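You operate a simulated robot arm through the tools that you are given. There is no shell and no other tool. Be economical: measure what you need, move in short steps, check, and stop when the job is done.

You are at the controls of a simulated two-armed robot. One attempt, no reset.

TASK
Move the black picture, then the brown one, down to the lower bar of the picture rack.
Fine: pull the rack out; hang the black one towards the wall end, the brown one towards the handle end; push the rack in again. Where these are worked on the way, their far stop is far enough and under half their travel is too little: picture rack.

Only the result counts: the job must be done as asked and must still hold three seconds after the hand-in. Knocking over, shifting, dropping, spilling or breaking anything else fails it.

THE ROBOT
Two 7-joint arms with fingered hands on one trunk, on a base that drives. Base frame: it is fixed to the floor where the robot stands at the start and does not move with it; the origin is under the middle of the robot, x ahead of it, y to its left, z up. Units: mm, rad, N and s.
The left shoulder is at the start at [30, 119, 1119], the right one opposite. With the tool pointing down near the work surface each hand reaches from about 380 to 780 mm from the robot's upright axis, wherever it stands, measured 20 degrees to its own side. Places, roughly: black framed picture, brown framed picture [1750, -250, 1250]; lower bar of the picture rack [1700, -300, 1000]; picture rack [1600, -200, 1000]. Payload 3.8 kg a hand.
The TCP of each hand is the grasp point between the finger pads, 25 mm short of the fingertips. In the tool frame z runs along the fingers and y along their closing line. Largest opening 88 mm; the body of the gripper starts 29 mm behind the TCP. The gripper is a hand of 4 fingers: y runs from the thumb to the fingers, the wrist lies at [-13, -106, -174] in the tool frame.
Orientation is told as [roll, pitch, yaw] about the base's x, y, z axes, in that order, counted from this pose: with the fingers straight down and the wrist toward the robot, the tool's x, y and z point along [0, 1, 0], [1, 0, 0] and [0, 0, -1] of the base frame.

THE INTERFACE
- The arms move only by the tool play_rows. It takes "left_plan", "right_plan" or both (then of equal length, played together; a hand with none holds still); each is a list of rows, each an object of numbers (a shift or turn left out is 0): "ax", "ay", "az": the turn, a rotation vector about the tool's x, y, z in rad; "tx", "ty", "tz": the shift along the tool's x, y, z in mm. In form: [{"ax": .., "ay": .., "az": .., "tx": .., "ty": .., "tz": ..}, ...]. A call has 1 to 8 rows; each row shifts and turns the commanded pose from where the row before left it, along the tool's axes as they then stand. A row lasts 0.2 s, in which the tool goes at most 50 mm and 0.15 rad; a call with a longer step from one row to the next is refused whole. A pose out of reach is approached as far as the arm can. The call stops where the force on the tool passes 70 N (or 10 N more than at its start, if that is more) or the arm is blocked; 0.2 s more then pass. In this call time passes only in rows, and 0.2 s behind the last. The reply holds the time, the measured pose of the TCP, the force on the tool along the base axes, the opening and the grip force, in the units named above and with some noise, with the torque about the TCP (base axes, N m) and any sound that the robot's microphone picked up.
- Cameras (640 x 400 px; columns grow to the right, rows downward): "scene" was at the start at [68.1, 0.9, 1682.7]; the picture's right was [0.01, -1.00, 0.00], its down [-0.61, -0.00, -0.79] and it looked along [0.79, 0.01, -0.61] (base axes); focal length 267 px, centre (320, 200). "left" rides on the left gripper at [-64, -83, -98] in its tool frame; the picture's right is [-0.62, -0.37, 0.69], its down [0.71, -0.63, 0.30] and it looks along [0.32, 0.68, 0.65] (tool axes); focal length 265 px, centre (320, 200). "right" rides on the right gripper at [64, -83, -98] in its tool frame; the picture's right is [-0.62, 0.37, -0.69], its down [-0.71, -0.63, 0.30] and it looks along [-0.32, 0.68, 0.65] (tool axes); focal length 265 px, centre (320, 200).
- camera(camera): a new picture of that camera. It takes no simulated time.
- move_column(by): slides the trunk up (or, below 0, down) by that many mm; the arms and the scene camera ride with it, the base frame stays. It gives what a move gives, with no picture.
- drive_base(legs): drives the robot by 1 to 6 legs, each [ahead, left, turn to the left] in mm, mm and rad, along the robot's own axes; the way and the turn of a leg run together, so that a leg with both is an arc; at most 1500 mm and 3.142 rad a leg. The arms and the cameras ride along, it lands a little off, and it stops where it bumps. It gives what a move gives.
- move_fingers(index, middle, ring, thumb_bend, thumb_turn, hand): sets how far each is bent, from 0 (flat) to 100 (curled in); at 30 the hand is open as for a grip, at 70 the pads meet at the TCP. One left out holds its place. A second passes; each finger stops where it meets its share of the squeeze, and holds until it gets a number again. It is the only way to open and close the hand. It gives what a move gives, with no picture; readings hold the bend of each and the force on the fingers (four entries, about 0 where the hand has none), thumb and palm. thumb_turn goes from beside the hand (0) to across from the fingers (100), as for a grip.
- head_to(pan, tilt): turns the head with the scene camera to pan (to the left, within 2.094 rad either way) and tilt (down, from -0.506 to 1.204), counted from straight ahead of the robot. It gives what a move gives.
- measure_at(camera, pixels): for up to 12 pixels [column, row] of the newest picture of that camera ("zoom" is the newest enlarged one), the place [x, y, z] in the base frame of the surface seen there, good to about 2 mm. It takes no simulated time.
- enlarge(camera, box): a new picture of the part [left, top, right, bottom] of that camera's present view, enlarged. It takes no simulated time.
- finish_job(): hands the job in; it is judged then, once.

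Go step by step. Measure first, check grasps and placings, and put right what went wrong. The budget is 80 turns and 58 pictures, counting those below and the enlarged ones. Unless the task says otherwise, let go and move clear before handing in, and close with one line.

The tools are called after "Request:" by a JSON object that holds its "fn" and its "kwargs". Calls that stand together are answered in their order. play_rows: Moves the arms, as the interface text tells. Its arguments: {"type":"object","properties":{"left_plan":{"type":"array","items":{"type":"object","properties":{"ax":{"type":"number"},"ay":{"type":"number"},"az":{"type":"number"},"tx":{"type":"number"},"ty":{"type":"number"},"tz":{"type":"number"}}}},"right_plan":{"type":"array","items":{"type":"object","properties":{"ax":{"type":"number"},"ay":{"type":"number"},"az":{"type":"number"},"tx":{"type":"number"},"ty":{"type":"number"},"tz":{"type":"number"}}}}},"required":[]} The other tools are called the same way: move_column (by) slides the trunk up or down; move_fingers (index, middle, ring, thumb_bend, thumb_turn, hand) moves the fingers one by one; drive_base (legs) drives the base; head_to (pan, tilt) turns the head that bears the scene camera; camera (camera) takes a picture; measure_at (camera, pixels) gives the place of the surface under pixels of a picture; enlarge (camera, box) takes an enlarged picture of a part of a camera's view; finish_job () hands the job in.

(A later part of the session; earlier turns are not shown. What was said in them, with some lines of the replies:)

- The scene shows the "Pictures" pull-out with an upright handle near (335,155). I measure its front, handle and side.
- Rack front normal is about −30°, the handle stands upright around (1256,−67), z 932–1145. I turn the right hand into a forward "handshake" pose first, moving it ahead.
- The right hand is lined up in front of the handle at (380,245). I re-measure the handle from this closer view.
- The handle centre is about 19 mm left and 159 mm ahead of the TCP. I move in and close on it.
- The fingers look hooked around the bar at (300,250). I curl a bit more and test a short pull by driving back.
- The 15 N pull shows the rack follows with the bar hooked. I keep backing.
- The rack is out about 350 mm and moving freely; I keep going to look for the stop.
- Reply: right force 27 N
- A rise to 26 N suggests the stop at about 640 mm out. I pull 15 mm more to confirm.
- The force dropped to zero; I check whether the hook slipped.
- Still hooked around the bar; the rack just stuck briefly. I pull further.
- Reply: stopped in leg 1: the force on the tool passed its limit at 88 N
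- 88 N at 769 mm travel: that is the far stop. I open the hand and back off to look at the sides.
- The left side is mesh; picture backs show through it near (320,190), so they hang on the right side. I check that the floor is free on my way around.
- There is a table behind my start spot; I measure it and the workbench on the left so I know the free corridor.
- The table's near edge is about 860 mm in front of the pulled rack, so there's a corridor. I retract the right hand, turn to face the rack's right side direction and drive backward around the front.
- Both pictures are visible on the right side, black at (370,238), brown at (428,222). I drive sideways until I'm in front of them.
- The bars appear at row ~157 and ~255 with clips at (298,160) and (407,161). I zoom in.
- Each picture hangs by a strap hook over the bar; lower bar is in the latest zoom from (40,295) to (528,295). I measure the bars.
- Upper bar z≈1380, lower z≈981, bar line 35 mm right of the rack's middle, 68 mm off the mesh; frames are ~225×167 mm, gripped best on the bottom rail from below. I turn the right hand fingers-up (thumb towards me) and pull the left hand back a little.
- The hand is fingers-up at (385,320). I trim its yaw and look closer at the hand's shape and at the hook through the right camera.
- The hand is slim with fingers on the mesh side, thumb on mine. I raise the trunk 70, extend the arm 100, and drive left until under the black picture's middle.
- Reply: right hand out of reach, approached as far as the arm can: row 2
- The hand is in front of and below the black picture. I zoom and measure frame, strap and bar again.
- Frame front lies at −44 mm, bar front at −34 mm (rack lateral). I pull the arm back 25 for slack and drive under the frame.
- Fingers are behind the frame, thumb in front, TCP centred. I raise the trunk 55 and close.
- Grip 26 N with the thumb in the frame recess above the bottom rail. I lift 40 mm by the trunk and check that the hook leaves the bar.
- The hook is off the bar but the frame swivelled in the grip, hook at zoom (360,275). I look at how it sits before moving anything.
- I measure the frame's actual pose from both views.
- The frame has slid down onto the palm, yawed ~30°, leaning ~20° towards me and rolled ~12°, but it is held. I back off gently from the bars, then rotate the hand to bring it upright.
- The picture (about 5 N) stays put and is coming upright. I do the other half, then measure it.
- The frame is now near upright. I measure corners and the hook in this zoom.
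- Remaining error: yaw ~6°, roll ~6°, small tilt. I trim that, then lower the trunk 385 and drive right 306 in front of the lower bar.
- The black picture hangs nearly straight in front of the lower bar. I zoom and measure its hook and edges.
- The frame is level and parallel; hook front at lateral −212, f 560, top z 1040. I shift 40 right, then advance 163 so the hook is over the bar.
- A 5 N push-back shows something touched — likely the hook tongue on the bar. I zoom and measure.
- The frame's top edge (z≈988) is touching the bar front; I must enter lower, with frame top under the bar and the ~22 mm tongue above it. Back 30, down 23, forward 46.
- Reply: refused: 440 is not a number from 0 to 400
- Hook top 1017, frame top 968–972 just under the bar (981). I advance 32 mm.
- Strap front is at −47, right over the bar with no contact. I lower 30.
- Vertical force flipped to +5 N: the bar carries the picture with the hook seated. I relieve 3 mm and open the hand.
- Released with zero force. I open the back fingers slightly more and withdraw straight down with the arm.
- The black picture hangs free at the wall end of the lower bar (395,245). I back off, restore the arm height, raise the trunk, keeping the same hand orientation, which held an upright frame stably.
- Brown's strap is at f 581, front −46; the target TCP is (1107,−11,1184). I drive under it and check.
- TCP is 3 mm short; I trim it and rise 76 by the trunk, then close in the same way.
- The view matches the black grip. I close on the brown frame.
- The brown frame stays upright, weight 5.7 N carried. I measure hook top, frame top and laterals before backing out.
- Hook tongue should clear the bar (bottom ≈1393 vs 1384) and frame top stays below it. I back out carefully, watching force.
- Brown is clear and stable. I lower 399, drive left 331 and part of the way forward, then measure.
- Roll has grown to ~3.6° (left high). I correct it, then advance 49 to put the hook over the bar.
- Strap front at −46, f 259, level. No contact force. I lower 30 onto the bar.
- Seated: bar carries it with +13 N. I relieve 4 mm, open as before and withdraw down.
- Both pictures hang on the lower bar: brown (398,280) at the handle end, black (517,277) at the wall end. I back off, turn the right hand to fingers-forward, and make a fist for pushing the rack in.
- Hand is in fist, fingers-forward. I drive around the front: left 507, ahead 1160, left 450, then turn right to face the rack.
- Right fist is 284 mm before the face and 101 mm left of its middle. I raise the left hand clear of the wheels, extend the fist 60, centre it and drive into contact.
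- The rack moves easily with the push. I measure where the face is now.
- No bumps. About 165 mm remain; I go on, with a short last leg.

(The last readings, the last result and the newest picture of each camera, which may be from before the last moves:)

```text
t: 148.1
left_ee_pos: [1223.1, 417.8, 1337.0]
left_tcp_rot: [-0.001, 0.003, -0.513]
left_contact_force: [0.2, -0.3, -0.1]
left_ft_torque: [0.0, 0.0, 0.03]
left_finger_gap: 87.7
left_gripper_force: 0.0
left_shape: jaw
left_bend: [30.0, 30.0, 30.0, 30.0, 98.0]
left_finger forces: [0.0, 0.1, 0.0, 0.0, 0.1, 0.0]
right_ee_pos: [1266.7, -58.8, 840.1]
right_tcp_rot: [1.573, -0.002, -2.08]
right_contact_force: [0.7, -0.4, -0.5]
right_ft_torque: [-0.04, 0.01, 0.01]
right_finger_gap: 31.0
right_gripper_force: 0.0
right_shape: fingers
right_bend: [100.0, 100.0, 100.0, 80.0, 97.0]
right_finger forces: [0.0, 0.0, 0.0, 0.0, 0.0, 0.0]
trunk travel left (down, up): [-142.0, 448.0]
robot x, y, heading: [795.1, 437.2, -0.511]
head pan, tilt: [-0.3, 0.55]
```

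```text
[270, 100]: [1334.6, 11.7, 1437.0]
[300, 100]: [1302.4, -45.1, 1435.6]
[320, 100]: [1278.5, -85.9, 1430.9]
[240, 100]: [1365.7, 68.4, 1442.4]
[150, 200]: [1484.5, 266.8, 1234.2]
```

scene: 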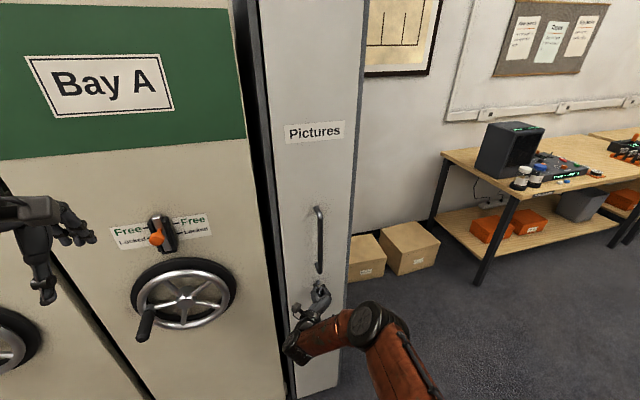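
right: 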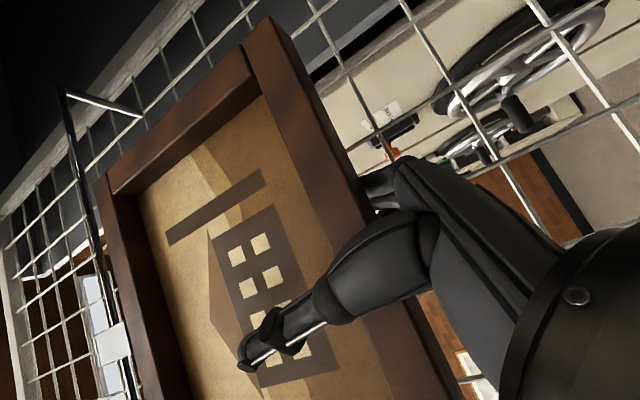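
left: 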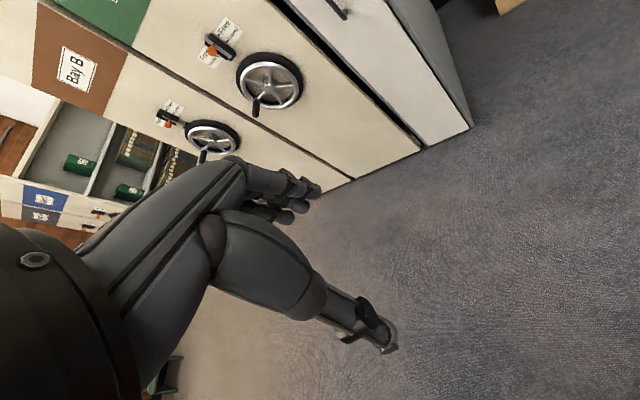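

The face is back at (1302,−45), exactly on its original line, so the rack is fully in. I back away and check a last time.

Request:
{"fn": "drive_base", "kwargs": {"legs": [[-350, 0, 0]]}}

Request:
{"fn": "camera", "kwargs": {"camera": "scene"}}

Request:
{"fn": "measure_at", "kwargs": {"camera": "scene", "pixels": [[290, 100], [310, 100], [300, 160]]}}

```text
t: 150.3
left_ee_pos: [913.4, 590.9, 1338.3]
left_tcp_rot: [0.001, 0.0, -0.518]
left_contact_force: [-0.8, 0.6, 0.6]
left_ft_torque: [0.01, -0.04, 0.02]
left_finger_gap: 87.9
left_gripper_force: 0.1
left_shape: jaw
left_bend: [30.0, 30.0, 30.0, 30.0, 98.0]
left_finger forces: [0.0, 0.1, 0.0, 0.1, 0.0, 0.0]
right_ee_pos: [958.3, 114.2, 840.2]
right_tcp_rot: [1.574, -0.001, -2.083]
right_contact_force: [1.6, 0.0, 0.3]
right_ft_torque: [0.04, 0.01, -0.03]
right_finger_gap: 31.2
right_gripper_force: 0.0
right_shape: fingers
right_bend: [100.0, 100.0, 100.0, 80.0, 97.0]
right_finger forces: [0.1, 0.1, 0.0, 0.1, 0.0, 0.0]
trunk travel left (down, up): [-142.0, 448.0]
robot x, y, heading: [487.1, 609.7, -0.516]
head pan, tilt: [-0.3, 0.55]
```

```text
2 pictures are left
```

scene: 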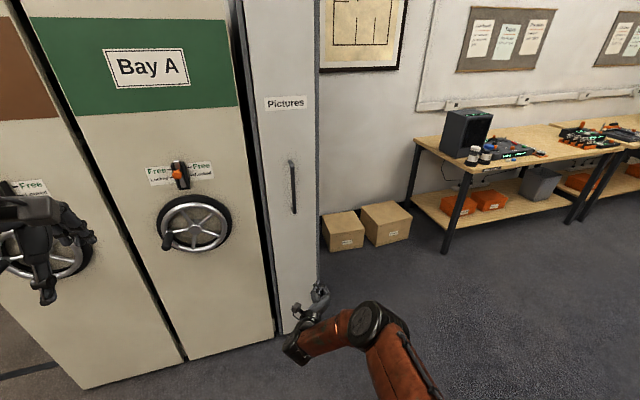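

```text
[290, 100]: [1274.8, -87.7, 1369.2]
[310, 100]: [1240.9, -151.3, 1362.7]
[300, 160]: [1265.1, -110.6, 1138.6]
```

The face measures within 3 mm of its starting line, so the rack is fully in, and nothing lies on the floor. I hand in.

Request:
{"fn": "finish_job", "kwargs": {}}

```text
The job is handed in.
```

I moved both pictures to the lower bar, the black one at the wall end and the brown one at the handle end. I then pushed the rack back in and handed the job in with the hands clear. The rack front measured within 3 mm of its starting line; I saw the pictures hanging before the push, but once the rack was in they could no longer be seen.
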